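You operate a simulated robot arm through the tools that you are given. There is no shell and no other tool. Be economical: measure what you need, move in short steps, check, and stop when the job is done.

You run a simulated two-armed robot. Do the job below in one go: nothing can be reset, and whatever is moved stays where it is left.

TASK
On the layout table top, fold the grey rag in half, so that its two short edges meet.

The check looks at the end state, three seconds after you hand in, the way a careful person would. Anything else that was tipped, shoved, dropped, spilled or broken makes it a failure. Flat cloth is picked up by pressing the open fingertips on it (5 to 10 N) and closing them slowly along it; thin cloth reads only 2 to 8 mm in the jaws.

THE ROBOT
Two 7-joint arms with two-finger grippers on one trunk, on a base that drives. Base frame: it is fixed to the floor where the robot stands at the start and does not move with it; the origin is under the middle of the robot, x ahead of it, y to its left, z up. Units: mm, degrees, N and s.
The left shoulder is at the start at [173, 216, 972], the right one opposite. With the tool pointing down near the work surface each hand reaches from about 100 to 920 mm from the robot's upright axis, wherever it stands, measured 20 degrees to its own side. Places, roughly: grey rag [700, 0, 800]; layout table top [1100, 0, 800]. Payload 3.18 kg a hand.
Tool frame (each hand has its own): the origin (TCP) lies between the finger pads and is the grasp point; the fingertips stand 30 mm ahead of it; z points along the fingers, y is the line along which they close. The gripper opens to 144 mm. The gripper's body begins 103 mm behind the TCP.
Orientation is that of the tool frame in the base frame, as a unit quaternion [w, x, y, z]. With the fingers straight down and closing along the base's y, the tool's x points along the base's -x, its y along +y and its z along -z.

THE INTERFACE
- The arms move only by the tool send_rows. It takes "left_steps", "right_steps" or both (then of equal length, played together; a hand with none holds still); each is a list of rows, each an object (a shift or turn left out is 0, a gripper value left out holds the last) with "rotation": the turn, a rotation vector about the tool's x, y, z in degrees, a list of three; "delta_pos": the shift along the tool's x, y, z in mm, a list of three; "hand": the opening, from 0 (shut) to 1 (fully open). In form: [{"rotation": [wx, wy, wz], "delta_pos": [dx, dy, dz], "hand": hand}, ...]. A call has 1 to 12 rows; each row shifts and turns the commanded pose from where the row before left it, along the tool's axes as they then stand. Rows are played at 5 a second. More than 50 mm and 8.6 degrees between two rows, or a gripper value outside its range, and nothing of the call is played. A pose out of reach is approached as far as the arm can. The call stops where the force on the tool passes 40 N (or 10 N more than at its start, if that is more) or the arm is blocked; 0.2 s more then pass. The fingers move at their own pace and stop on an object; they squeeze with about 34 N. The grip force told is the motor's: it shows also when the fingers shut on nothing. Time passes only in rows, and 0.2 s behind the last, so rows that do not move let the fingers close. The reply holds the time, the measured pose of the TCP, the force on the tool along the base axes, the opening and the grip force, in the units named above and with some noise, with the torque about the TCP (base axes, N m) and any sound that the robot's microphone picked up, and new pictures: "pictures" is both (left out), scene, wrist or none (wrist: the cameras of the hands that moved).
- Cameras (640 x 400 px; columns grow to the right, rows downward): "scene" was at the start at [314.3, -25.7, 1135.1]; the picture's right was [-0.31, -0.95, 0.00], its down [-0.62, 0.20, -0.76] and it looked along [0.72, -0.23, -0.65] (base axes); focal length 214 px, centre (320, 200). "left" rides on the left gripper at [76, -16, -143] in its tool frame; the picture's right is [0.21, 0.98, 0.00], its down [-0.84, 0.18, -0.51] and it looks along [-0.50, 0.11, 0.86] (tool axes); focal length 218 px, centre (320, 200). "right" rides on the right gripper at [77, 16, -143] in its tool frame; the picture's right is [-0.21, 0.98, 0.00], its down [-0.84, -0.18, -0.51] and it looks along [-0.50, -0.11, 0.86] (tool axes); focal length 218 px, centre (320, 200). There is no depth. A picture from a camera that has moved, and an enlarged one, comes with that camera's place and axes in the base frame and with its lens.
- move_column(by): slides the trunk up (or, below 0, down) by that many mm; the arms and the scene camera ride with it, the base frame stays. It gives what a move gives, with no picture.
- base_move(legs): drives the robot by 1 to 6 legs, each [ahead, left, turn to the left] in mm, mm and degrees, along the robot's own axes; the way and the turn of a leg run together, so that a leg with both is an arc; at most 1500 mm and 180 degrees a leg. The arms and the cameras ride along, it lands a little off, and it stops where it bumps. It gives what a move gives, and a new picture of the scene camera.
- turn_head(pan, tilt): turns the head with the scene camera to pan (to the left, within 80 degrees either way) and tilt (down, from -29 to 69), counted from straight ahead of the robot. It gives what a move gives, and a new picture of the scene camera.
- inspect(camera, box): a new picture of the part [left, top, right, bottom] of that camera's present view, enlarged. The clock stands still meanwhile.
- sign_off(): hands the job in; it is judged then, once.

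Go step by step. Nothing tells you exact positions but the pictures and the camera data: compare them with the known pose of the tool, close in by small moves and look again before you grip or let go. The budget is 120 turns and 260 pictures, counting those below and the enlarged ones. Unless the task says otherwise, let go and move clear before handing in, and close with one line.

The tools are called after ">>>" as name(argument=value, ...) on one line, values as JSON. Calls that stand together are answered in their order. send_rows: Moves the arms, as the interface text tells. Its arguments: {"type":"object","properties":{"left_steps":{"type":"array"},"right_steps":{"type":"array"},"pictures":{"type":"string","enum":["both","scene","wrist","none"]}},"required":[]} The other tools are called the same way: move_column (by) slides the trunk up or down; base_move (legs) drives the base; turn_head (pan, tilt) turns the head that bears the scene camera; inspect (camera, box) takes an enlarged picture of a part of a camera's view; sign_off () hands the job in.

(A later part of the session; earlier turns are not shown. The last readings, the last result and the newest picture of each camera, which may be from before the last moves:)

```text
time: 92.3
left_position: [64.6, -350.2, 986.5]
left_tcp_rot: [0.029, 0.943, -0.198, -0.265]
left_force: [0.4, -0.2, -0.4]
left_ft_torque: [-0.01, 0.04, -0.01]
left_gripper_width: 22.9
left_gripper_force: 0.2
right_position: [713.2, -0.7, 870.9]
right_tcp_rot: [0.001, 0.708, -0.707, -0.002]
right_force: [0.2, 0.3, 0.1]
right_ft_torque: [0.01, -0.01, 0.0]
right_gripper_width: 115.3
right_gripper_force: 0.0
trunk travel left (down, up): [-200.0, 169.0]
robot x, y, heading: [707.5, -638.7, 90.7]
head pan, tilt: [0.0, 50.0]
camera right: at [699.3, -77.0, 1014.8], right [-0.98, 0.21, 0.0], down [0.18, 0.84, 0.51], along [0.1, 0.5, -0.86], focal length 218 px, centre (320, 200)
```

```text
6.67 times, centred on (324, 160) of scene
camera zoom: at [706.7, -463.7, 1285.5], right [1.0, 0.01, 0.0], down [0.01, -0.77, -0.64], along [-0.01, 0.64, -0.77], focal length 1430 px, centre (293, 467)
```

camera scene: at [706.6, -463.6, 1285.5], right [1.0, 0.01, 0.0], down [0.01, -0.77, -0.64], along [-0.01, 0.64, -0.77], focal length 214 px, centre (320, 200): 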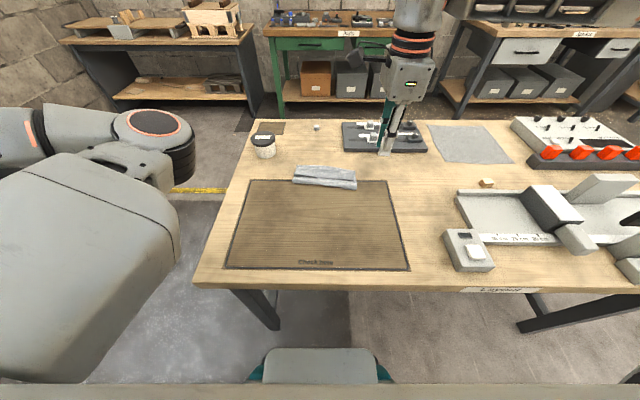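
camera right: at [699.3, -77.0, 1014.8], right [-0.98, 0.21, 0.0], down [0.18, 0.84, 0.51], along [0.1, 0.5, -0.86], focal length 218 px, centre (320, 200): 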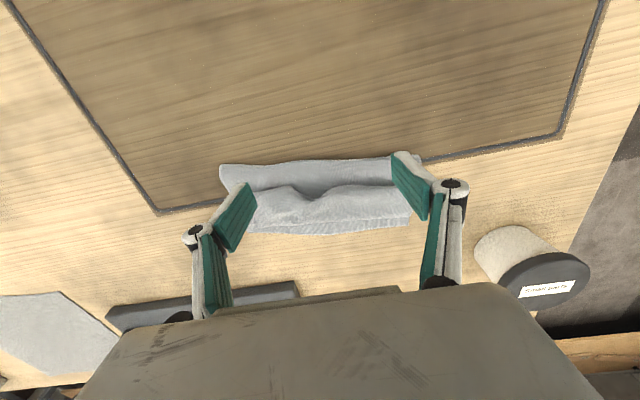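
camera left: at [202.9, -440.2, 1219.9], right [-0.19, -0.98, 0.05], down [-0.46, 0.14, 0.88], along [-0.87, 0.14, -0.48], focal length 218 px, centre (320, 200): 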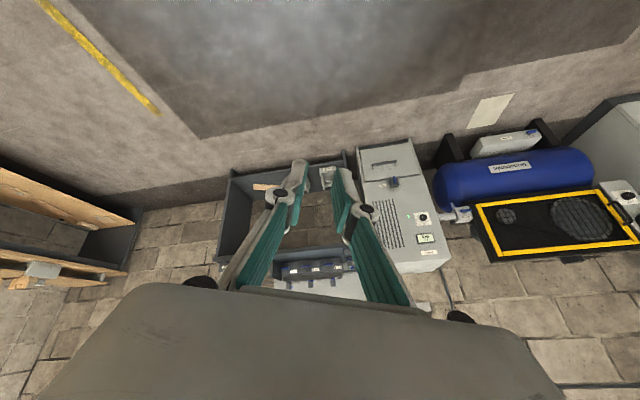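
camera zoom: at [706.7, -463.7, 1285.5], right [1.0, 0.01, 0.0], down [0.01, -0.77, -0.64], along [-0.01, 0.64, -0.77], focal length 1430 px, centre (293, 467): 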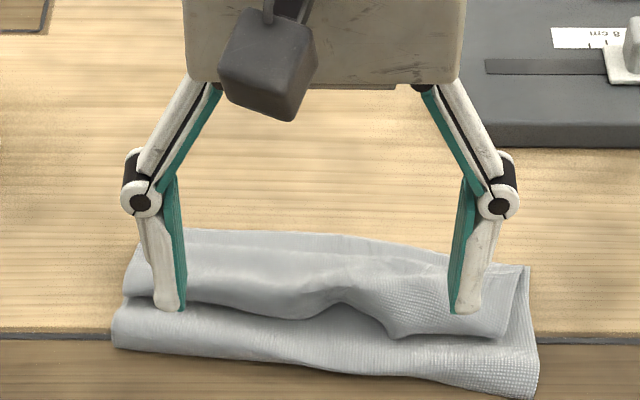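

The flap edge is slanted (y≈38 on the left, 14 on the right), so I yaw the hand to match and lower just behind it.

>>> send_rows(right_steps=[{"rotation": [0, 0, 5]}, {"rotation": [0, 0, 5]}, {"delta_pos": [0, 0, 15]}, {"delta_pos": [0, 0, 12]}, {"delta_pos": [0, 0, 6]}, {"delta_pos": [0, 0, 3]}, {}], pictures="wrist")

>>> inspect(camera="scene", box=[276, 130, 372, 190])

```text
time: 93.9
left_position: [63.5, -349.9, 987.3]
left_tcp_rot: [0.03, 0.944, -0.197, -0.264]
left_force: [0.8, 0.3, 0.2]
left_ft_torque: [-0.01, -0.01, 0.04]
left_gripper_width: 23.1
left_gripper_force: 0.1
right_position: [713.7, -1.3, 833.3]
right_tcp_rot: [-0.001, -0.642, 0.767, 0.001]
right_force: [0.4, -0.5, 0.5]
right_ft_torque: [-0.06, -0.02, -0.05]
right_gripper_width: 115.4
right_gripper_force: 0.0
trunk travel left (down, up): [-200.0, 169.0]
robot x, y, heading: [713.1, -632.9, 90.7]
head pan, tilt: [0.0, 50.0]
camera right: at [686.2, -73.1, 978.7], right [-0.93, 0.38, 0.0], down [0.33, 0.8, 0.51], along [0.19, 0.47, -0.86], focal length 218 px, centre (320, 200)
```

right: 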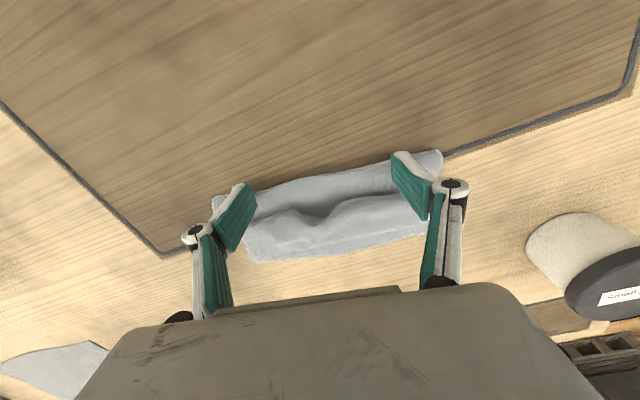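

```text
6.67 times, centred on (324, 160) of scene
camera zoom: at [706.7, -463.7, 1285.5], right [1.0, 0.01, 0.0], down [0.01, -0.77, -0.64], along [-0.01, 0.64, -0.77], focal length 1430 px, centre (293, 467)
```

zoom: 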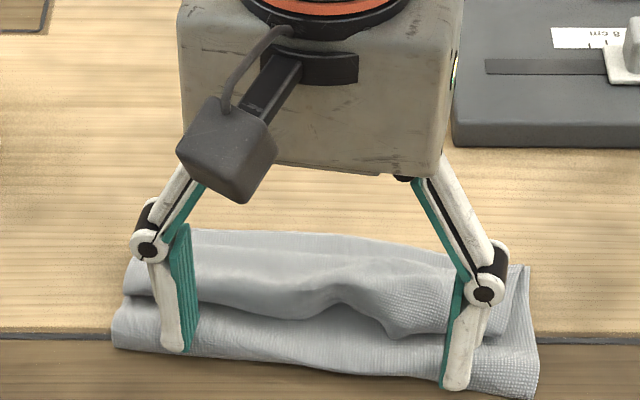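

>>> send_rows(right_steps=[{"delta_pos": [-6, 1.1, 0.5]}, {"delta_pos": [-6, 1.1, 0]}, {"delta_pos": [-6, 1.1, 0]}, {"delta_pos": [-6, 1.1, 0]}, {"delta_pos": [-6, 1.1, 0]}], pictures="none")

>>> inspect(camera="scene", box=[276, 130, 372, 190])

>>> inspect(camera="right", box=[180, 120, 468, 300])

```text
time: 95.1
left_position: [63.7, -350.1, 986.0]
left_tcp_rot: [0.03, 0.944, -0.197, -0.264]
left_force: [-0.2, 0.5, 0.0]
left_ft_torque: [0.02, -0.04, -0.02]
left_gripper_width: 22.9
left_gripper_force: 0.0
right_position: [713.7, 29.0, 834.1]
right_tcp_rot: [0.0, -0.642, 0.767, 0.001]
right_force: [0.0, 0.7, 0.5]
right_ft_torque: [-0.01, 0.0, -0.03]
right_gripper_width: 115.1
right_gripper_force: 0.1
trunk travel left (down, up): [-200.0, 169.0]
robot x, y, heading: [712.4, -637.2, 91.0]
head pan, tilt: [0.0, 50.0]
```

```text
6.67 times, centred on (324, 160) of scene
camera zoom: at [706.6, -463.6, 1285.5], right [1.0, 0.01, 0.0], down [0.01, -0.77, -0.64], along [-0.01, 0.64, -0.77], focal length 1430 px, centre (293, 467)
```

zoom: 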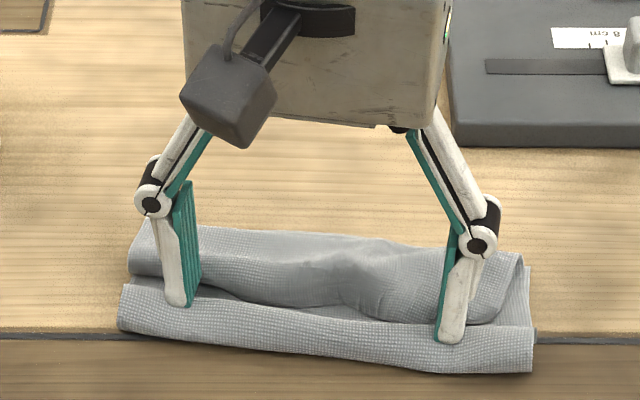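

```text
2.22 times, centred on (324, 210) of right
camera zoom: at [685.5, -42.8, 978.3], right [-0.93, 0.38, 0.0], down [0.33, 0.8, 0.51], along [0.19, 0.47, -0.86], focal length 485 px, centre (311, 178)
```

zoom: 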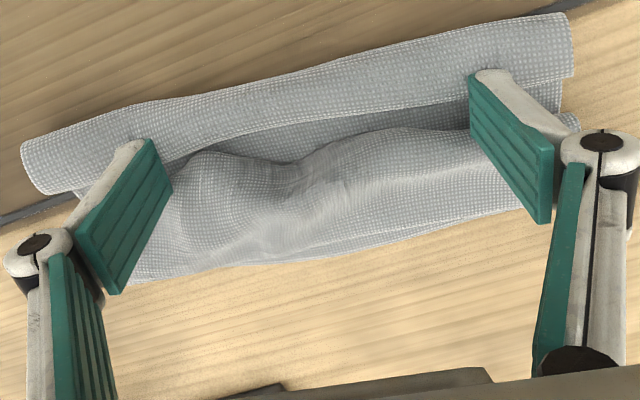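

The flap is bulging up and rolling. I keep pushing.

>>> send_rows(right_steps=[{"delta_pos": [-6, 1.1, 0.4]}, {"delta_pos": [-6, 1.1, 0]}, {"delta_pos": [-6, 1.1, 0]}, {"delta_pos": [-6, 1.1, 0]}], pictures="none")

>>> inspect(camera="scene", box=[276, 130, 372, 190])

>>> inspect(camera="right", box=[180, 120, 468, 300])

```text
time: 96.1
left_position: [63.1, -349.8, 987.0]
left_tcp_rot: [0.029, 0.944, -0.198, -0.263]
left_force: [0.1, 0.7, -0.3]
left_ft_torque: [0.03, 0.02, -0.01]
left_gripper_width: 22.7
left_gripper_force: 0.0
right_position: [714.4, 54.5, 833.6]
right_tcp_rot: [-0.001, -0.641, 0.767, 0.002]
right_force: [0.6, -0.6, 0.5]
right_ft_torque: [0.0, 0.02, 0.01]
right_gripper_width: 115.1
right_gripper_force: 0.0
trunk travel left (down, up): [-200.0, 169.0]
robot x, y, heading: [711.7, -637.4, 90.7]
head pan, tilt: [0.0, 50.0]
```

```text
6.67 times, centred on (324, 160) of scene
camera zoom: at [706.5, -463.6, 1285.5], right [1.0, 0.01, 0.0], down [0.01, -0.77, -0.64], along [-0.01, 0.64, -0.77], focal length 1430 px, centre (293, 467)
```

zoom: 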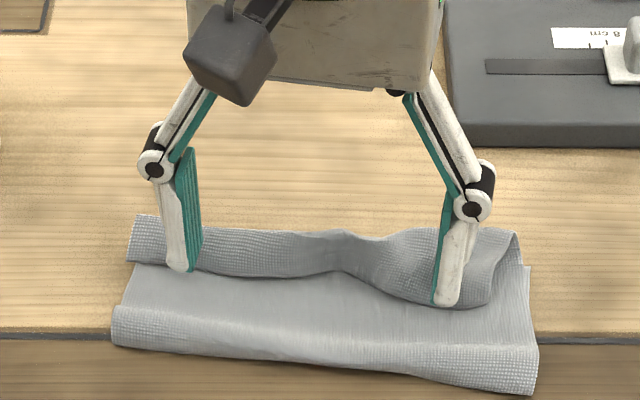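

```text
2.22 times, centred on (324, 210) of right
camera zoom: at [685.0, -18.0, 978.0], right [-0.93, 0.38, 0.0], down [0.33, 0.8, 0.51], along [0.19, 0.47, -0.86], focal length 485 px, centre (311, 178)
```

zoom: 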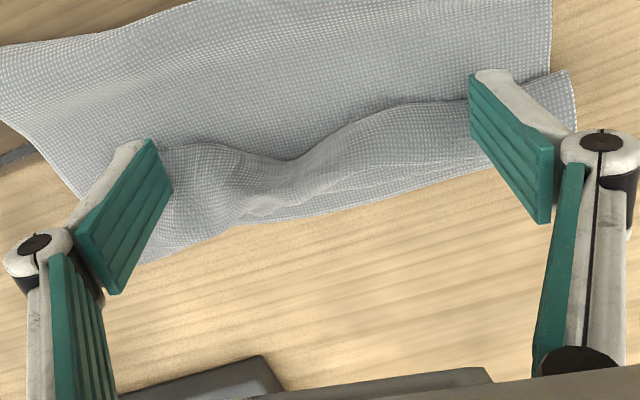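

>>> send_rows(right_steps=[{"delta_pos": [-6, 1.1, 0]}, {"delta_pos": [-6, 1.1, 0]}, {"delta_pos": [-6, 1.1, 0]}, {"delta_pos": [-6, 1.1, 0]}], pictures="none")

>>> inspect(camera="scene", box=[276, 130, 372, 190])

>>> inspect(camera="right", box=[180, 120, 468, 300])

```text
time: 97.1
left_position: [63.0, -350.7, 987.3]
left_tcp_rot: [0.031, 0.944, -0.197, -0.264]
left_force: [0.3, 1.9, -0.8]
left_ft_torque: [0.01, -0.02, -0.02]
left_gripper_width: 23.1
left_gripper_force: 0.0
right_position: [712.7, 80.0, 833.2]
right_tcp_rot: [-0.001, -0.642, 0.767, 0.002]
right_force: [-0.3, -0.2, 0.8]
right_ft_torque: [0.02, 0.01, 0.01]
right_gripper_width: 115.7
right_gripper_force: 0.7
trunk travel left (down, up): [-200.0, 169.0]
robot x, y, heading: [711.4, -637.0, 90.7]
head pan, tilt: [0.0, 50.0]
```

```text
6.67 times, centred on (324, 160) of scene
camera zoom: at [706.5, -463.6, 1285.5], right [1.0, 0.01, 0.0], down [0.01, -0.77, -0.64], along [-0.01, 0.64, -0.77], focal length 1430 px, centre (293, 467)
```

zoom: 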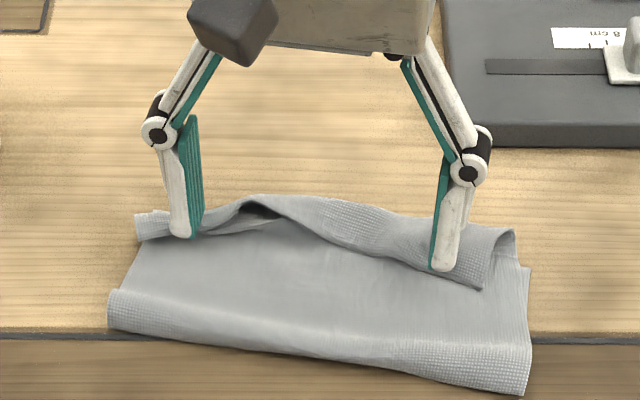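

```text
2.22 times, centred on (324, 210) of right
camera zoom: at [685.0, 6.3, 978.1], right [-0.93, 0.38, 0.0], down [0.33, 0.8, 0.51], along [0.19, 0.47, -0.86], focal length 485 px, centre (311, 178)
```

zoom: 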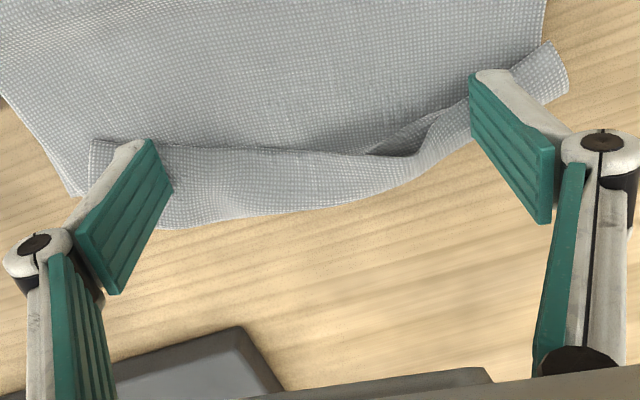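

>>> send_rows(right_steps=[{"rotation": [0, 0, -5], "delta_pos": [-6, 1, 0]}, {"rotation": [0, 0, -5], "delta_pos": [-6, 0.5, 0]}, {"delta_pos": [-6, 0, 0]}, {"delta_pos": [-6, 0, 0]}, {}], pictures="none")

>>> inspect(camera="scene", box=[276, 130, 372, 190])

>>> inspect(camera="right", box=[180, 120, 468, 300])

```text
time: 98.3
left_position: [64.2, -349.2, 987.0]
left_tcp_rot: [0.03, 0.944, -0.197, -0.265]
left_force: [-0.4, 0.2, -0.1]
left_ft_torque: [0.02, 0.02, 0.02]
left_gripper_width: 23.2
left_gripper_force: 0.0
right_position: [713.9, 87.8, 833.3]
right_tcp_rot: [-0.001, -0.69, 0.723, 0.002]
right_force: [-0.4, -0.5, -0.7]
right_ft_torque: [-0.04, -0.06, 0.03]
right_gripper_width: 115.4
right_gripper_force: 0.1
right hand out of reach, approached as far as the arm can: row 3, 4
trunk travel left (down, up): [-200.0, 169.0]
robot x, y, heading: [712.2, -635.6, 90.7]
head pan, tilt: [0.0, 50.0]
```

```text
6.67 times, centred on (324, 160) of scene
camera zoom: at [706.6, -463.7, 1285.5], right [1.0, 0.01, 0.0], down [0.01, -0.77, -0.64], along [-0.01, 0.64, -0.77], focal length 1430 px, centre (293, 467)
```

zoom: 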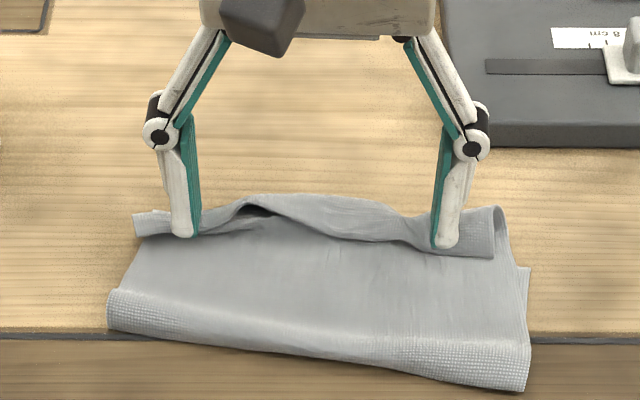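

```text
2.22 times, centred on (324, 210) of right
camera zoom: at [695.0, 12.3, 977.8], right [-0.97, 0.25, 0.0], down [0.22, 0.83, 0.51], along [0.13, 0.49, -0.86], focal length 485 px, centre (311, 178)
```

zoom: 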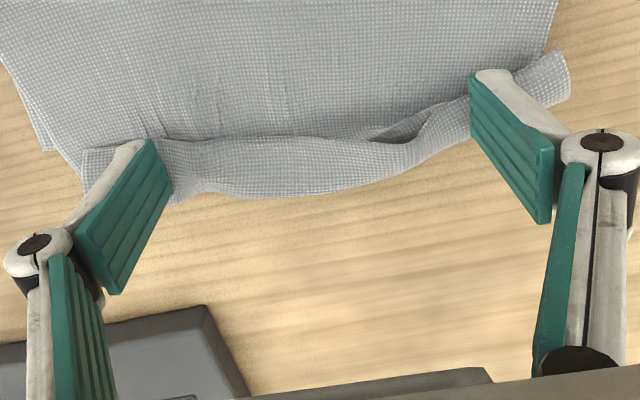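

The arm reaches its limit at y≈88, so I push on by driving the base 30 mm forward.

>>> base_move(legs=[[30, 0, 0]])

>>> inspect(camera="scene", box=[276, 130, 372, 190])

>>> inspect(camera="right", box=[180, 120, 468, 300])

```text
time: 99.1
left_position: [62.7, -319.4, 985.9]
left_tcp_rot: [0.03, 0.944, -0.198, -0.264]
left_force: [-0.1, 0.8, -0.3]
left_ft_torque: [-0.1, -0.06, -0.01]
left_gripper_width: 22.9
left_gripper_force: 0.0
right_position: [713.1, 118.2, 832.0]
right_tcp_rot: [-0.002, -0.691, 0.723, 0.0]
right_force: [0.1, 0.2, -1.2]
right_ft_torque: [-0.03, 0.01, 0.01]
right_gripper_width: 115.0
right_gripper_force: 0.0
trunk travel left (down, up): [-200.0, 169.0]
robot x, y, heading: [711.5, -607.0, 90.6]
head pan, tilt: [0.0, 50.0]
camera scene: at [706.2, -432.6, 1285.3], right [1.0, 0.01, 0.0], down [0.01, -0.77, -0.64], along [-0.01, 0.64, -0.77], focal length 214 px, centre (320, 200)
```

scene: 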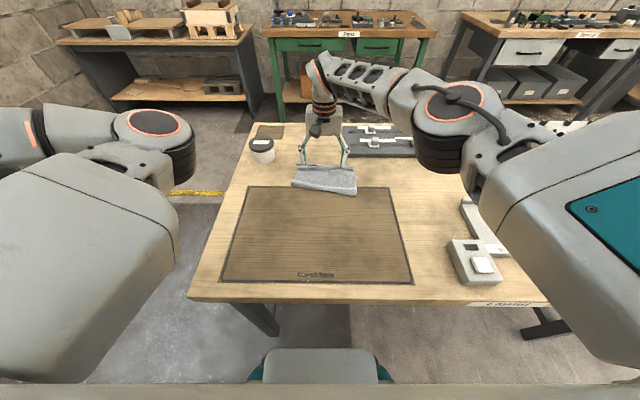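

```text
6.67 times, centred on (324, 160) of scene
camera zoom: at [706.2, -432.6, 1285.3], right [1.0, 0.01, 0.0], down [0.01, -0.77, -0.64], along [-0.01, 0.64, -0.77], focal length 1430 px, centre (293, 467)
```

zoom: 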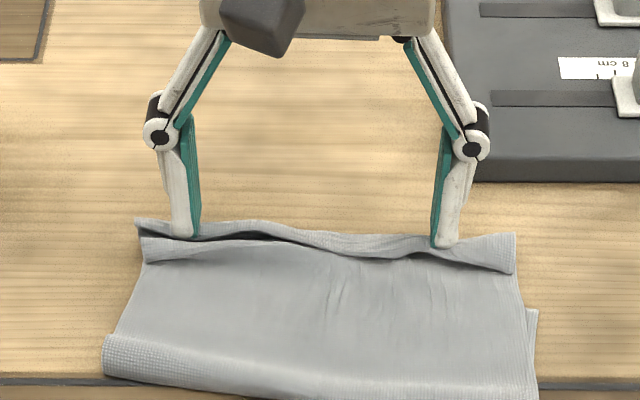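

```text
2.22 times, centred on (324, 210) of right
camera zoom: at [694.3, 42.9, 977.1], right [-0.97, 0.25, 0.0], down [0.22, 0.83, 0.51], along [0.13, 0.49, -0.86], focal length 485 px, centre (311, 178)
```

zoom: 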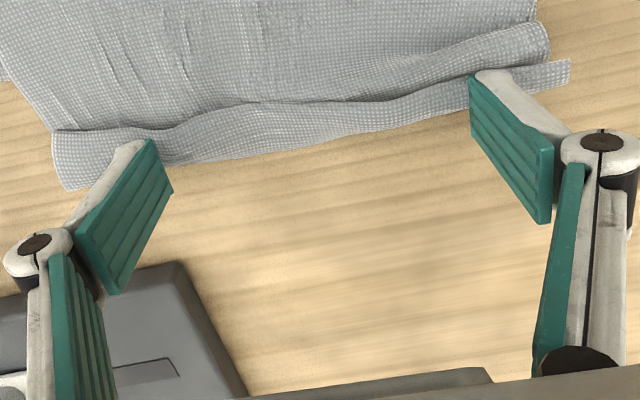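

The strip has flipped over and now points away. I lift the hand clear and look.

>>> send_rows(right_steps=[{"delta_pos": [0, 0, -20]}, {"delta_pos": [0, 0, -30]}, {"delta_pos": [40, 0, -10]}, {"delta_pos": [45, 0, 0]}, {"delta_pos": [45, 0, 0]}, {"delta_pos": [45, -10, 0]}, {"delta_pos": [45, -20, 0]}, {}], pictures="wrist")

>>> inspect(camera="scene", box=[276, 150, 372, 210])

>>> inspect(camera="right", box=[200, 100, 440, 250])

```text
time: 100.9
left_position: [62.1, -319.6, 985.9]
left_tcp_rot: [0.031, 0.944, -0.198, -0.264]
left_force: [0.0, -0.4, 0.4]
left_ft_torque: [0.01, -0.01, 0.01]
left_gripper_width: 23.0
left_gripper_force: 0.0
right_position: [735.0, -103.1, 892.8]
right_tcp_rot: [-0.001, -0.69, 0.724, 0.001]
right_force: [-0.8, 0.7, 0.0]
right_ft_torque: [-0.01, -0.01, 0.0]
right_gripper_width: 114.9
right_gripper_force: 0.0
trunk travel left (down, up): [-200.0, 169.0]
robot x, y, heading: [711.7, -606.5, 90.6]
head pan, tilt: [0.0, 50.0]
camera right: at [714.9, -179.6, 1038.0], right [-0.97, 0.25, 0.0], down [0.22, 0.83, 0.51], along [0.13, 0.49, -0.86], focal length 218 px, centre (320, 200)
```

right: 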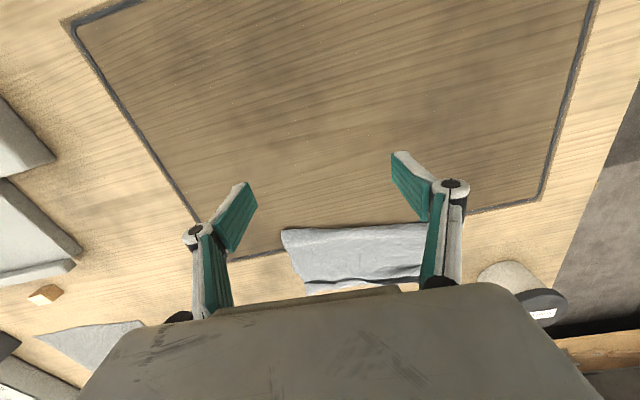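

```text
6.67 times, centred on (324, 180) of scene
camera zoom: at [705.9, -433.4, 1285.4], right [1.0, 0.01, 0.0], down [0.01, -0.77, -0.64], along [-0.01, 0.64, -0.77], focal length 1430 px, centre (293, 333)
```

zoom: 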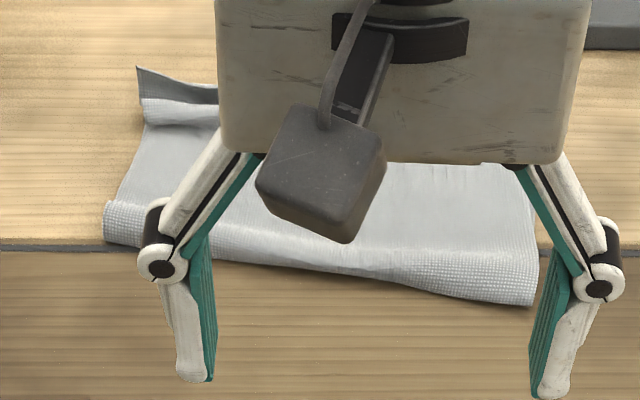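

```text
2.67 times, centred on (320, 175) of right
camera zoom: at [714.9, -179.6, 1038.0], right [-0.97, 0.25, 0.0], down [0.22, 0.83, 0.51], along [0.13, 0.49, -0.86], focal length 582 px, centre (320, 267)
```

zoom: 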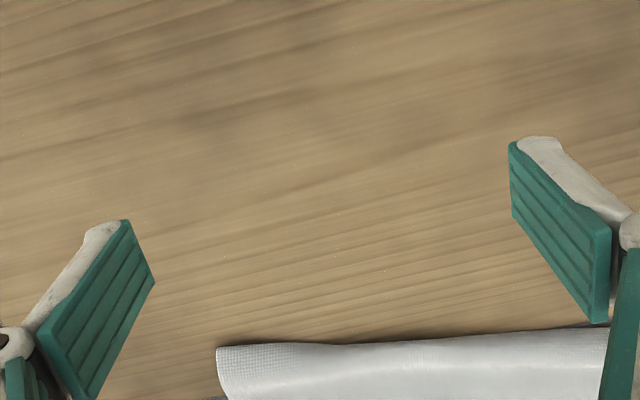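

Still in the way; I move the right hand off to the side for a clear view.

>>> send_rows(right_steps=[{"delta_pos": [0, -45, -10]}, {"delta_pos": [0, -45, 0]}, {"delta_pos": [0, -45, 0]}, {"delta_pos": [0, -30, 0]}, {}], pictures="none")

>>> inspect(camera="scene", box=[276, 150, 372, 210])

```text
time: 102.1
left_position: [63.0, -319.5, 986.8]
left_tcp_rot: [0.03, 0.944, -0.197, -0.264]
left_force: [0.5, -0.4, 0.2]
left_ft_torque: [-0.03, 0.03, -0.04]
left_gripper_width: 22.9
left_gripper_force: 0.1
right_position: [897.8, -111.4, 902.5]
right_tcp_rot: [-0.001, -0.691, 0.723, 0.001]
right_force: [-0.5, 0.0, -0.1]
right_ft_torque: [-0.03, -0.01, 0.02]
right_gripper_width: 115.1
right_gripper_force: 0.0
trunk travel left (down, up): [-200.0, 169.0]
robot x, y, heading: [715.6, -608.1, 90.5]
head pan, tilt: [0.0, 50.0]
```

```text
6.67 times, centred on (324, 180) of scene
camera zoom: at [706.0, -433.8, 1285.5], right [1.0, 0.01, 0.0], down [0.01, -0.77, -0.64], along [-0.01, 0.64, -0.77], focal length 1430 px, centre (293, 333)
```

zoom: 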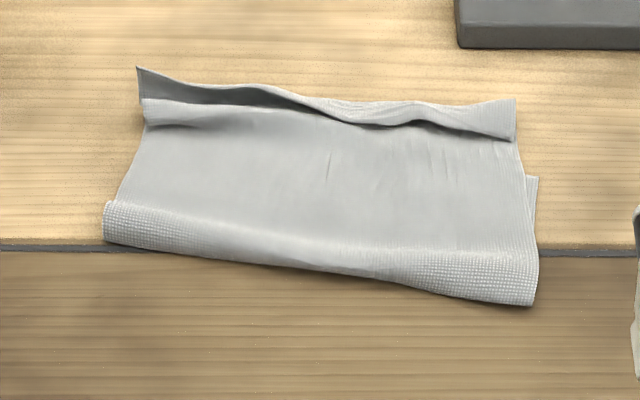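

>>> send_rows(right_steps=[{"delta_pos": [-16, 38, -14]}, {"delta_pos": [-16, 38, -14]}, {"delta_pos": [-16, 38, -14]}, {"delta_pos": [-16, 38, -14]}, {"delta_pos": [-16, 34, -14], "hand": 1}, {}], pictures="none")

>>> inspect(camera="right", box=[200, 130, 440, 280])

```text
time: 103.5
left_position: [63.5, -320.8, 987.2]
left_tcp_rot: [0.03, 0.943, -0.197, -0.265]
left_force: [0.1, -0.5, -0.5]
left_ft_torque: [-0.01, 0.01, 0.0]
left_gripper_width: 23.0
left_gripper_force: 0.0
right_position: [715.9, -22.1, 973.2]
right_tcp_rot: [-0.001, -0.69, 0.723, 0.002]
right_force: [-0.2, -0.2, 0.0]
right_ft_torque: [0.01, 0.03, 0.01]
right_gripper_width: 144.1
right_gripper_force: 0.0
trunk travel left (down, up): [-200.0, 169.0]
robot x, y, heading: [712.6, -604.3, 90.7]
head pan, tilt: [0.0, 50.0]
```

```text
2.67 times, centred on (320, 205) of right
camera zoom: at [696.9, -97.9, 1118.2], right [-0.97, 0.25, 0.0], down [0.22, 0.83, 0.51], along [0.13, 0.49, -0.86], focal length 582 px, centre (320, 187)
```

zoom: 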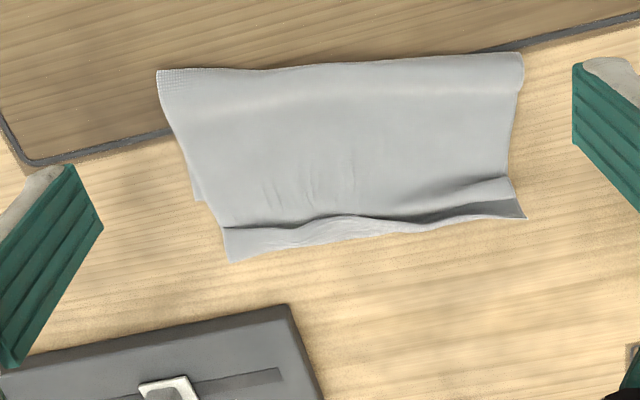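

The left half of the strip now stands up; the right half is still turned back about 29 mm (edge at y≈92–101). I go behind that part with fingers tilted forward and push it over.

>>> send_rows(right_steps=[{"delta_pos": [-24, -24, 25], "hand": 0.45}, {"delta_pos": [-24, -24, 25]}, {"delta_pos": [-24, -24, 25]}, {"rotation": [0, -8, 0]}, {"rotation": [0, -8, 0]}, {"rotation": [0, -8, 0]}, {}], pictures="none")

>>> inspect(camera="right", box=[160, 100, 480, 300])

>>> inspect(camera="scene", box=[276, 150, 372, 210])

```text
time: 105.1
left_position: [63.3, -319.5, 986.9]
left_tcp_rot: [0.03, 0.944, -0.197, -0.264]
left_force: [-0.9, 0.0, -0.4]
left_ft_torque: [-0.03, 0.02, 0.0]
left_gripper_width: 23.3
left_gripper_force: 0.1
right_position: [791.9, 47.3, 897.9]
right_tcp_rot: [0.15, -0.675, 0.708, 0.144]
right_force: [0.2, -0.4, 0.0]
right_ft_torque: [-0.01, 0.0, -0.02]
right_gripper_width: 64.8
right_gripper_force: 0.1
trunk travel left (down, up): [-200.0, 169.0]
robot x, y, heading: [708.3, -606.7, 91.0]
head pan, tilt: [0.0, 50.0]
```

```text
2.00 times, centred on (320, 200) of right
camera zoom: at [770.0, -80.7, 999.0], right [-0.97, 0.24, 0.09], down [0.21, 0.55, 0.81], along [0.14, 0.8, -0.58], focal length 436 px, centre (320, 200)
```

zoom: 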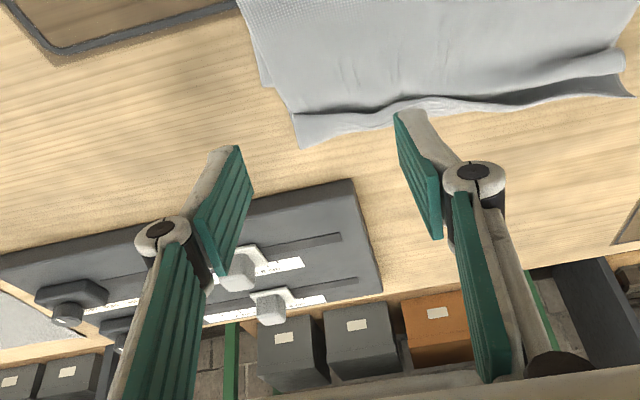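

```text
6.67 times, centred on (324, 180) of scene
camera zoom: at [706.3, -433.5, 1285.4], right [1.0, 0.01, 0.0], down [0.01, -0.77, -0.64], along [-0.01, 0.64, -0.77], focal length 1430 px, centre (293, 333)
```

zoom: 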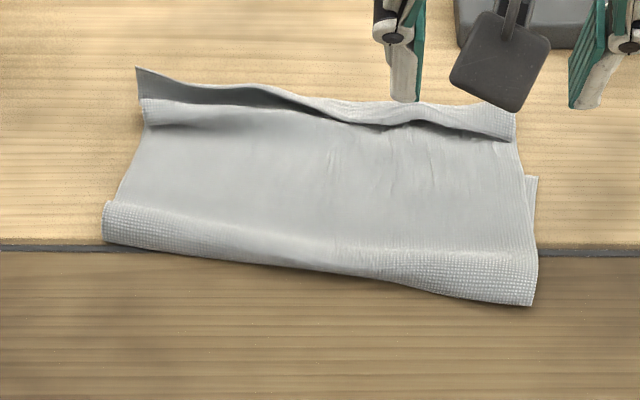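

Tilted fingers would ride over the flap, so I straighten the hand and then lower behind the flap's edge.

>>> send_rows(right_steps=[{"rotation": [0, 8, 0]}, {"rotation": [0, 8, 0]}, {"rotation": [0, 8, 5]}, {"delta_pos": [-8, 12, 20], "rotation": [0, 0, 5]}, {"delta_pos": [-8, 4, 20]}, {"delta_pos": [0, 0, 15]}, {"delta_pos": [0, 0, 6]}, {}], pictures="none")

>>> inspect(camera="right", box=[160, 100, 480, 300])

>>> inspect(camera="scene", box=[276, 150, 372, 210])

```text
refused: row 3 steps farther than a row can; nothing moved
```

```text
2.00 times, centred on (320, 200) of right
camera zoom: at [770.0, -80.7, 999.0], right [-0.97, 0.24, 0.09], down [0.21, 0.55, 0.81], along [0.14, 0.8, -0.58], focal length 436 px, centre (320, 200)
```

zoom: 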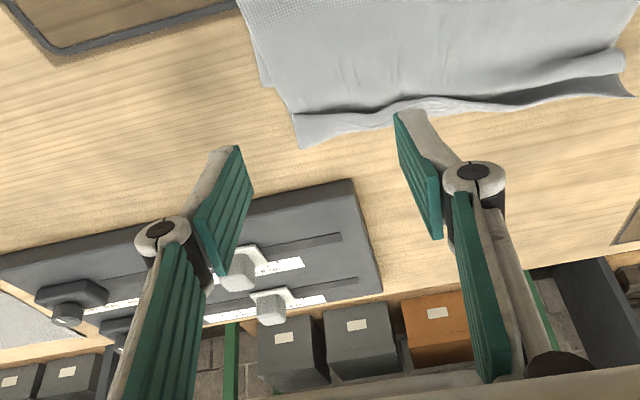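

```text
6.67 times, centred on (324, 180) of scene
camera zoom: at [706.3, -433.5, 1285.4], right [1.0, 0.01, 0.0], down [0.01, -0.77, -0.64], along [-0.01, 0.64, -0.77], focal length 1430 px, centre (293, 333)
```

zoom: 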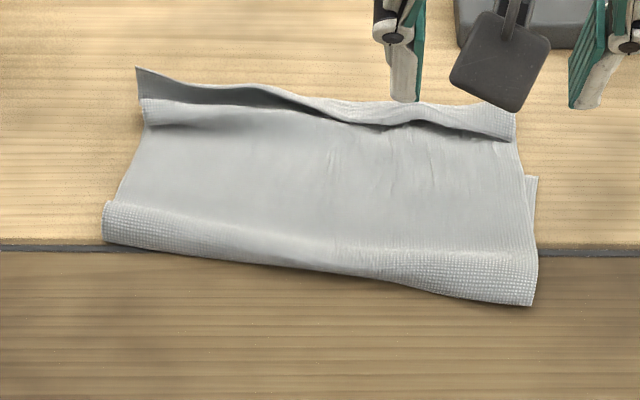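

>>> send_rows(right_steps=[{"rotation": [0, 8, 0]}, {"rotation": [0, 8, 0]}, {"rotation": [0, 8, 0]}, {"delta_pos": [-8, 14, 20], "rotation": [0, 0, 5]}, {"delta_pos": [-8, 4, 20], "rotation": [0, 0, 3]}, {"delta_pos": [0, 0, 15]}, {"delta_pos": [0, 0, 6]}, {}], pictures="none")

>>> inspect(camera="scene", box=[276, 150, 372, 210])

```text
time: 106.9
left_position: [62.9, -320.1, 986.2]
left_tcp_rot: [0.03, 0.943, -0.198, -0.265]
left_force: [0.0, -0.9, 0.1]
left_ft_torque: [0.03, -0.01, -0.02]
left_gripper_width: 23.1
left_gripper_force: 0.2
right_position: [773.8, 63.3, 836.1]
right_tcp_rot: [-0.002, -0.638, 0.77, 0.001]
right_force: [0.2, 0.7, 0.1]
right_ft_torque: [-0.01, 0.01, 0.0]
right_gripper_width: 64.6
right_gripper_force: 0.0
trunk travel left (down, up): [-200.0, 169.0]
robot x, y, heading: [712.3, -607.1, 90.7]
head pan, tilt: [0.0, 50.0]
```

```text
6.67 times, centred on (324, 180) of scene
camera zoom: at [706.3, -433.9, 1285.5], right [1.0, 0.01, 0.0], down [0.01, -0.77, -0.64], along [-0.01, 0.64, -0.77], focal length 1430 px, centre (293, 333)
```

zoom: 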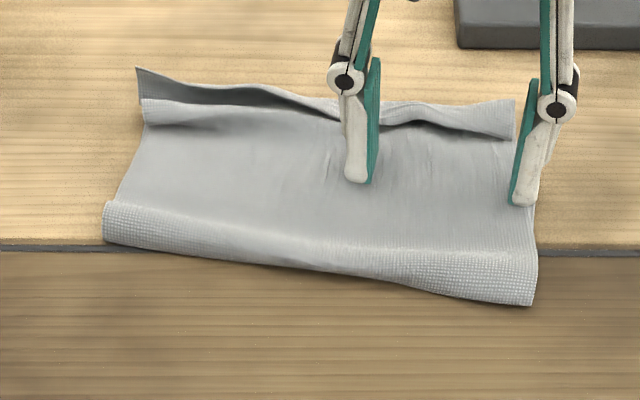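

>>> send_rows(right_steps=[{"delta_pos": [0, 11, 0]}, {"delta_pos": [-6, 1.1, 2]}, {"delta_pos": [-6, 1.1, 0.5]}, {"delta_pos": [-6, 1.1, 0]}, {"delta_pos": [-6, 1.1, 0]}, {"delta_pos": [-6, 1.1, 0]}, {"delta_pos": [-6, 1.1, 0]}, {"delta_pos": [-6, 1.1, 0]}], pictures="none")

>>> inspect(camera="scene", box=[276, 140, 372, 200])

```text
time: 108.7
left_position: [62.1, -321.4, 987.4]
left_tcp_rot: [0.03, 0.943, -0.197, -0.265]
left_force: [-0.6, 0.3, -0.2]
left_ft_torque: [0.01, 0.01, 0.01]
left_gripper_width: 23.2
left_gripper_force: 0.0
right_position: [764.0, 107.2, 834.5]
right_tcp_rot: [-0.002, -0.638, 0.77, 0.001]
right_force: [0.2, -0.2, -0.6]
right_ft_torque: [-0.01, 0.0, 0.01]
right_gripper_width: 64.6
right_gripper_force: 0.1
trunk travel left (down, up): [-200.0, 169.0]
robot x, y, heading: [716.2, -608.4, 90.7]
head pan, tilt: [0.0, 50.0]
```

```text
6.67 times, centred on (324, 170) of scene
camera zoom: at [706.2, -433.8, 1285.5], right [1.0, 0.01, 0.0], down [0.01, -0.77, -0.64], along [-0.01, 0.64, -0.77], focal length 1430 px, centre (293, 400)
```

zoom: 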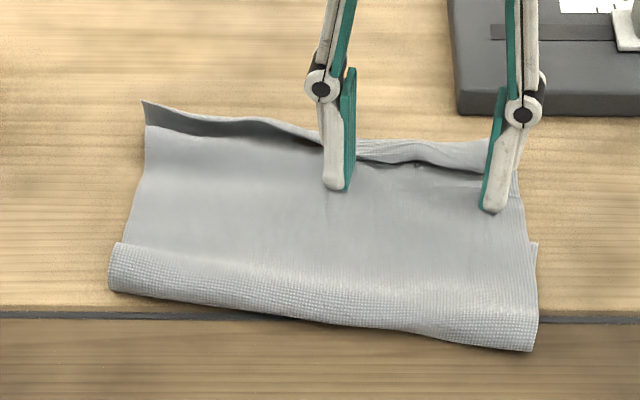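

>>> base_move(legs=[[25, 0, 0]])

>>> inspect(camera="scene", box=[276, 140, 372, 200])

>>> inspect(camera="right", box=[200, 100, 440, 250])

```text
time: 109.5
left_position: [62.9, -293.7, 986.5]
left_tcp_rot: [0.031, 0.944, -0.197, -0.264]
left_force: [-0.1, 0.5, 0.1]
left_ft_torque: [-0.06, 0.05, 0.02]
left_gripper_width: 23.0
left_gripper_force: 0.0
right_position: [762.9, 132.4, 833.5]
right_tcp_rot: [-0.001, -0.639, 0.769, 0.0]
right_force: [0.1, 0.0, -0.9]
right_ft_torque: [-0.05, 0.0, -0.01]
right_gripper_width: 64.8
right_gripper_force: 0.1
trunk travel left (down, up): [-200.0, 169.0]
robot x, y, heading: [711.3, -583.2, 90.6]
head pan, tilt: [0.0, 50.0]
camera scene: at [705.9, -407.7, 1285.3], right [1.0, 0.01, 0.0], down [0.01, -0.77, -0.64], along [-0.01, 0.64, -0.77], focal length 214 px, centre (320, 200)
```

scene: 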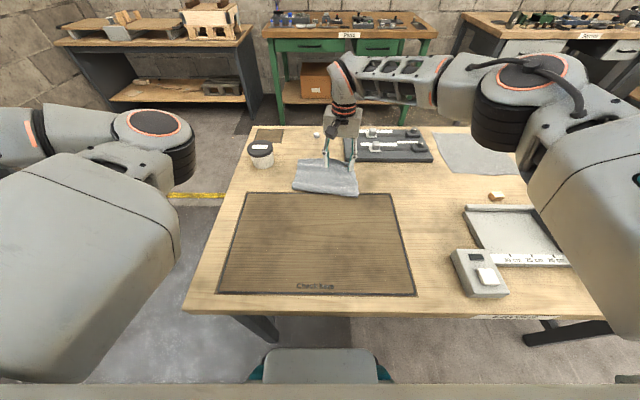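

```text
6.67 times, centred on (324, 170) of scene
camera zoom: at [705.9, -407.7, 1285.3], right [1.0, 0.01, 0.0], down [0.01, -0.77, -0.64], along [-0.01, 0.64, -0.77], focal length 1430 px, centre (293, 400)
```

zoom: 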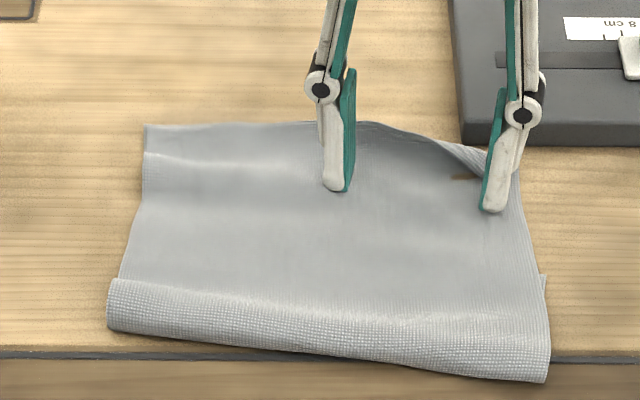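

```text
2.67 times, centred on (320, 175) of right
camera zoom: at [734.3, 61.6, 978.2], right [-0.92, 0.39, 0.0], down [0.33, 0.8, 0.51], along [0.19, 0.47, -0.86], focal length 582 px, centre (320, 267)
```

zoom: 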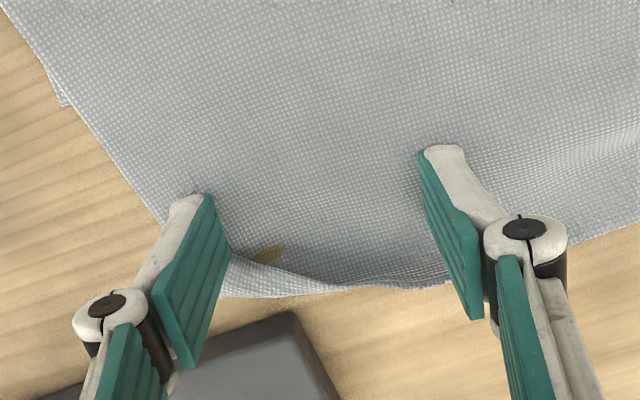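

Nearly the whole strip is unrolled flat; only the right corner is still tucked. I swing the right finger a bit further to push that corner out.

>>> send_rows(right_steps=[{"rotation": [0, 0, -8]}, {"rotation": [0, 0, -8]}, {"rotation": [0, 0, -8], "delta_pos": [-3, 0, 0]}, {"rotation": [0, 0, -8], "delta_pos": [-3, 0, 0]}, {}], pictures="none")

>>> inspect(camera="scene", box=[276, 140, 372, 200])

```text
time: 110.8
left_position: [62.2, -295.5, 986.8]
left_tcp_rot: [0.03, 0.944, -0.197, -0.265]
left_force: [-0.7, 0.6, -0.3]
left_ft_torque: [0.0, 0.0, -0.03]
left_gripper_width: 22.8
left_gripper_force: 0.0
right_position: [764.1, 132.8, 834.6]
right_tcp_rot: [0.002, 0.74, -0.673, -0.001]
right_force: [0.7, -0.2, -0.2]
right_ft_torque: [0.04, 0.03, -0.02]
right_gripper_width: 64.9
right_gripper_force: 0.1
right hand out of reach, approached as far as the arm can: row 3, 4
trunk travel left (down, up): [-200.0, 169.0]
robot x, y, heading: [708.9, -581.6, 91.0]
head pan, tilt: [0.0, 50.0]
```

```text
6.67 times, centred on (324, 170) of scene
camera zoom: at [706.0, -408.9, 1285.5], right [1.0, 0.01, 0.0], down [0.01, -0.77, -0.64], along [-0.01, 0.64, -0.77], focal length 1430 px, centre (293, 400)
```

zoom: 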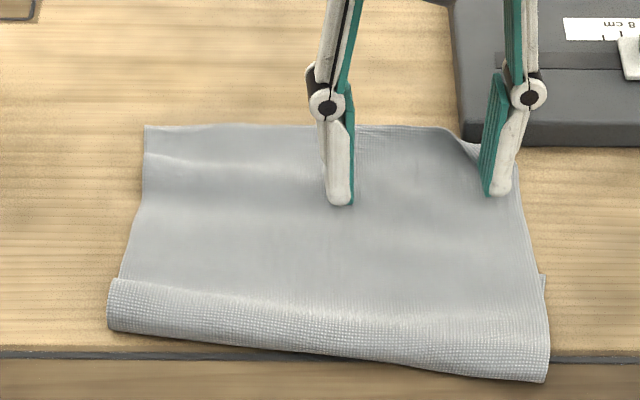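

>>> send_rows(right_steps=[{"delta_pos": [0, 0, -25]}, {"delta_pos": [0, 0, -30]}, {"delta_pos": [45, 0, 0]}, {"delta_pos": [45, -10, 0]}, {"delta_pos": [20, -40, 0]}, {"delta_pos": [0, -45, 0]}, {"delta_pos": [0, -40, 0]}, {}], pictures="none")

>>> inspect(camera="scene", box=[276, 140, 372, 200])

```text
time: 112.5
left_position: [62.4, -295.9, 986.8]
left_tcp_rot: [0.03, 0.944, -0.198, -0.263]
left_force: [0.2, -0.3, -0.6]
left_ft_torque: [0.04, 0.02, -0.02]
left_gripper_width: 23.2
left_gripper_force: 0.0
right_position: [908.6, 37.2, 889.4]
right_tcp_rot: [0.001, 0.739, -0.673, 0.0]
right_force: [-0.1, 0.3, -0.3]
right_ft_torque: [-0.01, 0.02, -0.01]
right_gripper_width: 64.7
right_gripper_force: 0.0
trunk travel left (down, up): [-200.0, 169.0]
robot x, y, heading: [710.7, -579.9, 90.8]
head pan, tilt: [0.0, 50.0]
```

```text
6.67 times, centred on (324, 170) of scene
camera zoom: at [705.4, -408.8, 1285.5], right [1.0, 0.01, 0.0], down [0.01, -0.77, -0.64], along [-0.01, 0.64, -0.77], focal length 1430 px, centre (293, 400)
```

zoom: 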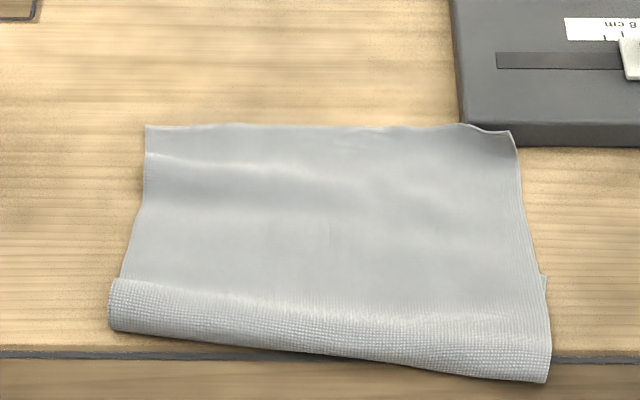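

The upper layer is now completely unrolled and flat; it just overshoots the lower one (upper edge y≈180, lower right corner at y≈73). Next I'll pinch the upper layer near its far edge and draw it back, starting on the right, with the hand turned to close along y.

>>> send_rows(right_steps=[{"rotation": [0, 0, 8.4], "hand": 0.18}, {"rotation": [0, 0, 8.4]}, {"rotation": [0, 0, 8.4]}, {"rotation": [0, 0, 8.4]}, {"rotation": [0, 0, 8.4]}, {"rotation": [0, 0, 8.4]}, {"rotation": [0, 0, 8.4]}, {"rotation": [0, 0, 8.4]}, {"rotation": [0, 0, 8.4]}, {"rotation": [0, 0, 8.4]}, {"rotation": [0, 0, 8.4]}], pictures="none")

>>> send_rows(right_steps=[{"delta_pos": [35, 25, 0]}, {"delta_pos": [35, 25, 0]}, {"delta_pos": [35, 25, 10]}, {"delta_pos": [30, 15, 20]}, {}], pictures="wrist")

```text
time: 115.0
left_position: [63.0, -295.8, 987.6]
left_tcp_rot: [0.03, 0.943, -0.197, -0.265]
left_force: [0.5, 0.2, -0.3]
left_ft_torque: [-0.04, -0.01, 0.0]
left_gripper_width: 23.0
left_gripper_force: 0.1
right_position: [909.1, 36.3, 889.0]
right_tcp_rot: [-0.001, -0.025, 1.0, 0.0]
right_force: [-0.2, 0.1, 0.2]
right_ft_torque: [0.01, 0.02, -0.03]
right_gripper_width: 26.0
right_gripper_force: 0.0
trunk travel left (down, up): [-200.0, 169.0]
robot x, y, heading: [711.5, -582.3, 90.7]
head pan, tilt: [0.0, 50.0]
```

```text
time: 116.2
left_position: [63.5, -296.6, 988.0]
left_tcp_rot: [0.03, 0.943, -0.197, -0.265]
left_force: [-0.3, 0.3, 0.3]
left_ft_torque: [-0.01, 0.03, 0.01]
left_gripper_width: 23.0
left_gripper_force: 0.0
right_position: [769.0, 118.4, 858.9]
right_tcp_rot: [-0.002, -0.026, 1.0, 0.0]
right_force: [0.7, 0.1, -0.3]
right_ft_torque: [0.01, 0.02, -0.01]
right_gripper_width: 26.0
right_gripper_force: 0.1
trunk travel left (down, up): [-200.0, 169.0]
robot x, y, heading: [709.1, -581.3, 90.9]
head pan, tilt: [0.0, 50.0]
camera right: at [693.6, 130.8, 1003.1], right [0.16, 0.99, 0.0], down [0.85, -0.14, 0.5], along [0.5, -0.08, -0.86], focal length 218 px, centre (320, 200)
```

right: 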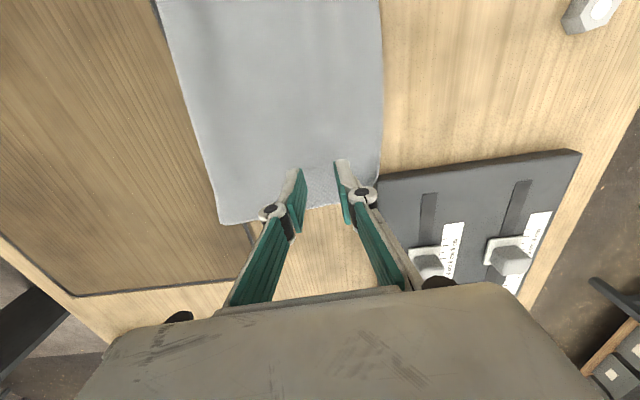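

Good view. I lower onto the upper layer here and pinch it.

>>> send_rows(right_steps=[{"delta_pos": [0, 6, 14]}, {"delta_pos": [0, 0, 9]}, {"delta_pos": [0, 0, 3]}, {"delta_pos": [0, 0, 1.5]}, {}], pictures="none")

>>> send_rows(right_steps=[{"delta_pos": [0, 0, 1]}, {}], pictures="none")

>>> send_rows(right_steps=[{"delta_pos": [0, 0, 1]}, {}], pictures="none")

```text
time: 117.3
left_position: [61.5, -294.9, 985.7]
left_tcp_rot: [0.029, 0.943, -0.198, -0.265]
left_force: [-0.2, -0.2, -0.4]
left_ft_torque: [0.02, -0.04, 0.01]
left_gripper_width: 23.1
left_gripper_force: 0.1
right_position: [768.3, 125.3, 831.2]
right_tcp_rot: [-0.002, -0.026, 1.0, 0.0]
right_force: [-0.4, 0.1, 0.8]
right_ft_torque: [-0.02, 0.02, -0.03]
right_gripper_width: 25.8
right_gripper_force: 0.2
trunk travel left (down, up): [-200.0, 169.0]
robot x, y, heading: [714.9, -581.7, 90.5]
head pan, tilt: [0.0, 50.0]
```

```text
time: 118.0
left_position: [62.1, -295.0, 987.5]
left_tcp_rot: [0.03, 0.943, -0.197, -0.265]
left_force: [0.0, -0.3, 0.1]
left_ft_torque: [-0.03, -0.02, 0.0]
left_gripper_width: 22.8
left_gripper_force: 0.0
right_position: [769.5, 125.0, 832.1]
right_tcp_rot: [-0.002, -0.026, 1.0, 0.0]
right_force: [-0.3, -0.1, -0.8]
right_ft_torque: [0.03, 0.0, -0.05]
right_gripper_width: 25.8
right_gripper_force: 0.0
trunk travel left (down, up): [-200.0, 169.0]
robot x, y, heading: [709.9, -581.6, 90.7]
head pan, tilt: [0.0, 50.0]
```

```text
time: 118.5
left_position: [62.7, -295.6, 987.6]
left_tcp_rot: [0.03, 0.944, -0.197, -0.265]
left_force: [0.0, 0.2, 0.2]
left_ft_torque: [0.01, 0.0, -0.02]
left_gripper_width: 23.2
left_gripper_force: 0.1
right_position: [768.5, 125.9, 830.8]
right_tcp_rot: [-0.001, -0.026, 1.0, 0.0]
right_force: [1.0, 0.0, 2.4]
right_ft_torque: [0.0, -0.01, -0.01]
right_gripper_width: 25.7
right_gripper_force: 0.1
trunk travel left (down, up): [-200.0, 169.0]
robot x, y, heading: [712.9, -582.2, 90.7]
head pan, tilt: [0.0, 50.0]
```

>>> send_rows(right_steps=[{"delta_pos": [0, 0, 1.2]}, {}, {"delta_pos": [0, 0, 0.2], "hand": 0.165}, {"delta_pos": [0, 0, 0.2], "hand": 0.15}, {"delta_pos": [0, 0, 0.2], "hand": 0.135}, {"delta_pos": [0, 0, 0.2], "hand": 0.12}, {"delta_pos": [0, 0, 0.2], "hand": 0.105}], pictures="none")

>>> send_rows(right_steps=[{"delta_pos": [0, 0, 0.3], "hand": 0.09}, {"delta_pos": [0, 0, 0.2], "hand": 0.075}, {"delta_pos": [0, 0, 0.2], "hand": 0.06}, {"delta_pos": [0, 0, 0.2], "hand": 0.045}, {"delta_pos": [0, 0, 0.2], "hand": 0.03}, {"hand": 0.015}, {"hand": 0}, {}, {}], pictures="wrist")

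```text
time: 120.2
left_position: [62.6, -296.1, 987.2]
left_tcp_rot: [0.029, 0.944, -0.199, -0.263]
left_force: [0.8, 0.3, 0.0]
left_ft_torque: [0.01, 0.02, 0.03]
left_gripper_width: 22.8
left_gripper_force: 0.0
right_position: [769.1, 124.9, 830.9]
right_tcp_rot: [-0.001, -0.027, 1.0, 0.001]
right_force: [-1.3, 0.7, 13.3]
right_ft_torque: [-0.04, -0.01, 0.0]
right_gripper_width: 14.5
right_gripper_force: 0.2
trunk travel left (down, up): [-200.0, 169.0]
robot x, y, heading: [711.1, -582.8, 90.4]
head pan, tilt: [0.0, 50.0]
```

```text
time: 122.2
left_position: [63.6, -297.0, 987.9]
left_tcp_rot: [0.029, 0.944, -0.197, -0.265]
left_force: [-1.6, 0.8, -0.9]
left_ft_torque: [-0.01, 0.01, 0.05]
left_gripper_width: 23.1
left_gripper_force: 0.0
right_position: [767.0, 124.6, 829.2]
right_tcp_rot: [-0.002, -0.026, 1.0, 0.001]
right_force: [9.8, -1.4, 10.2]
right_ft_torque: [-0.01, -0.55, -0.03]
right_gripper_width: 5.6
right_gripper_force: 46.2
trunk travel left (down, up): [-200.0, 169.0]
robot x, y, heading: [714.8, -579.7, 90.9]
head pan, tilt: [0.0, 50.0]
camera right: at [691.5, 136.2, 973.5], right [0.16, 0.99, 0.0], down [0.85, -0.14, 0.5], along [0.5, -0.08, -0.86], focal length 218 px, centre (320, 200)
```

right: 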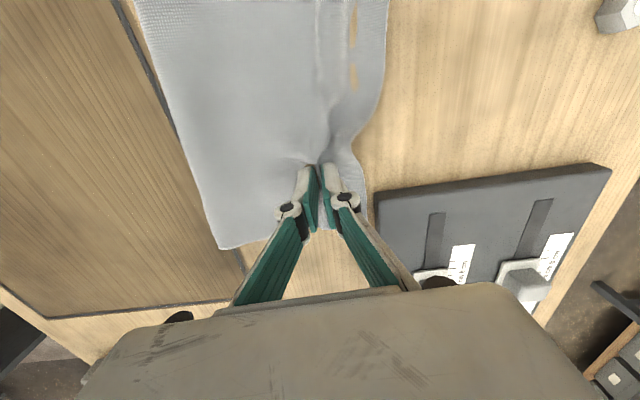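

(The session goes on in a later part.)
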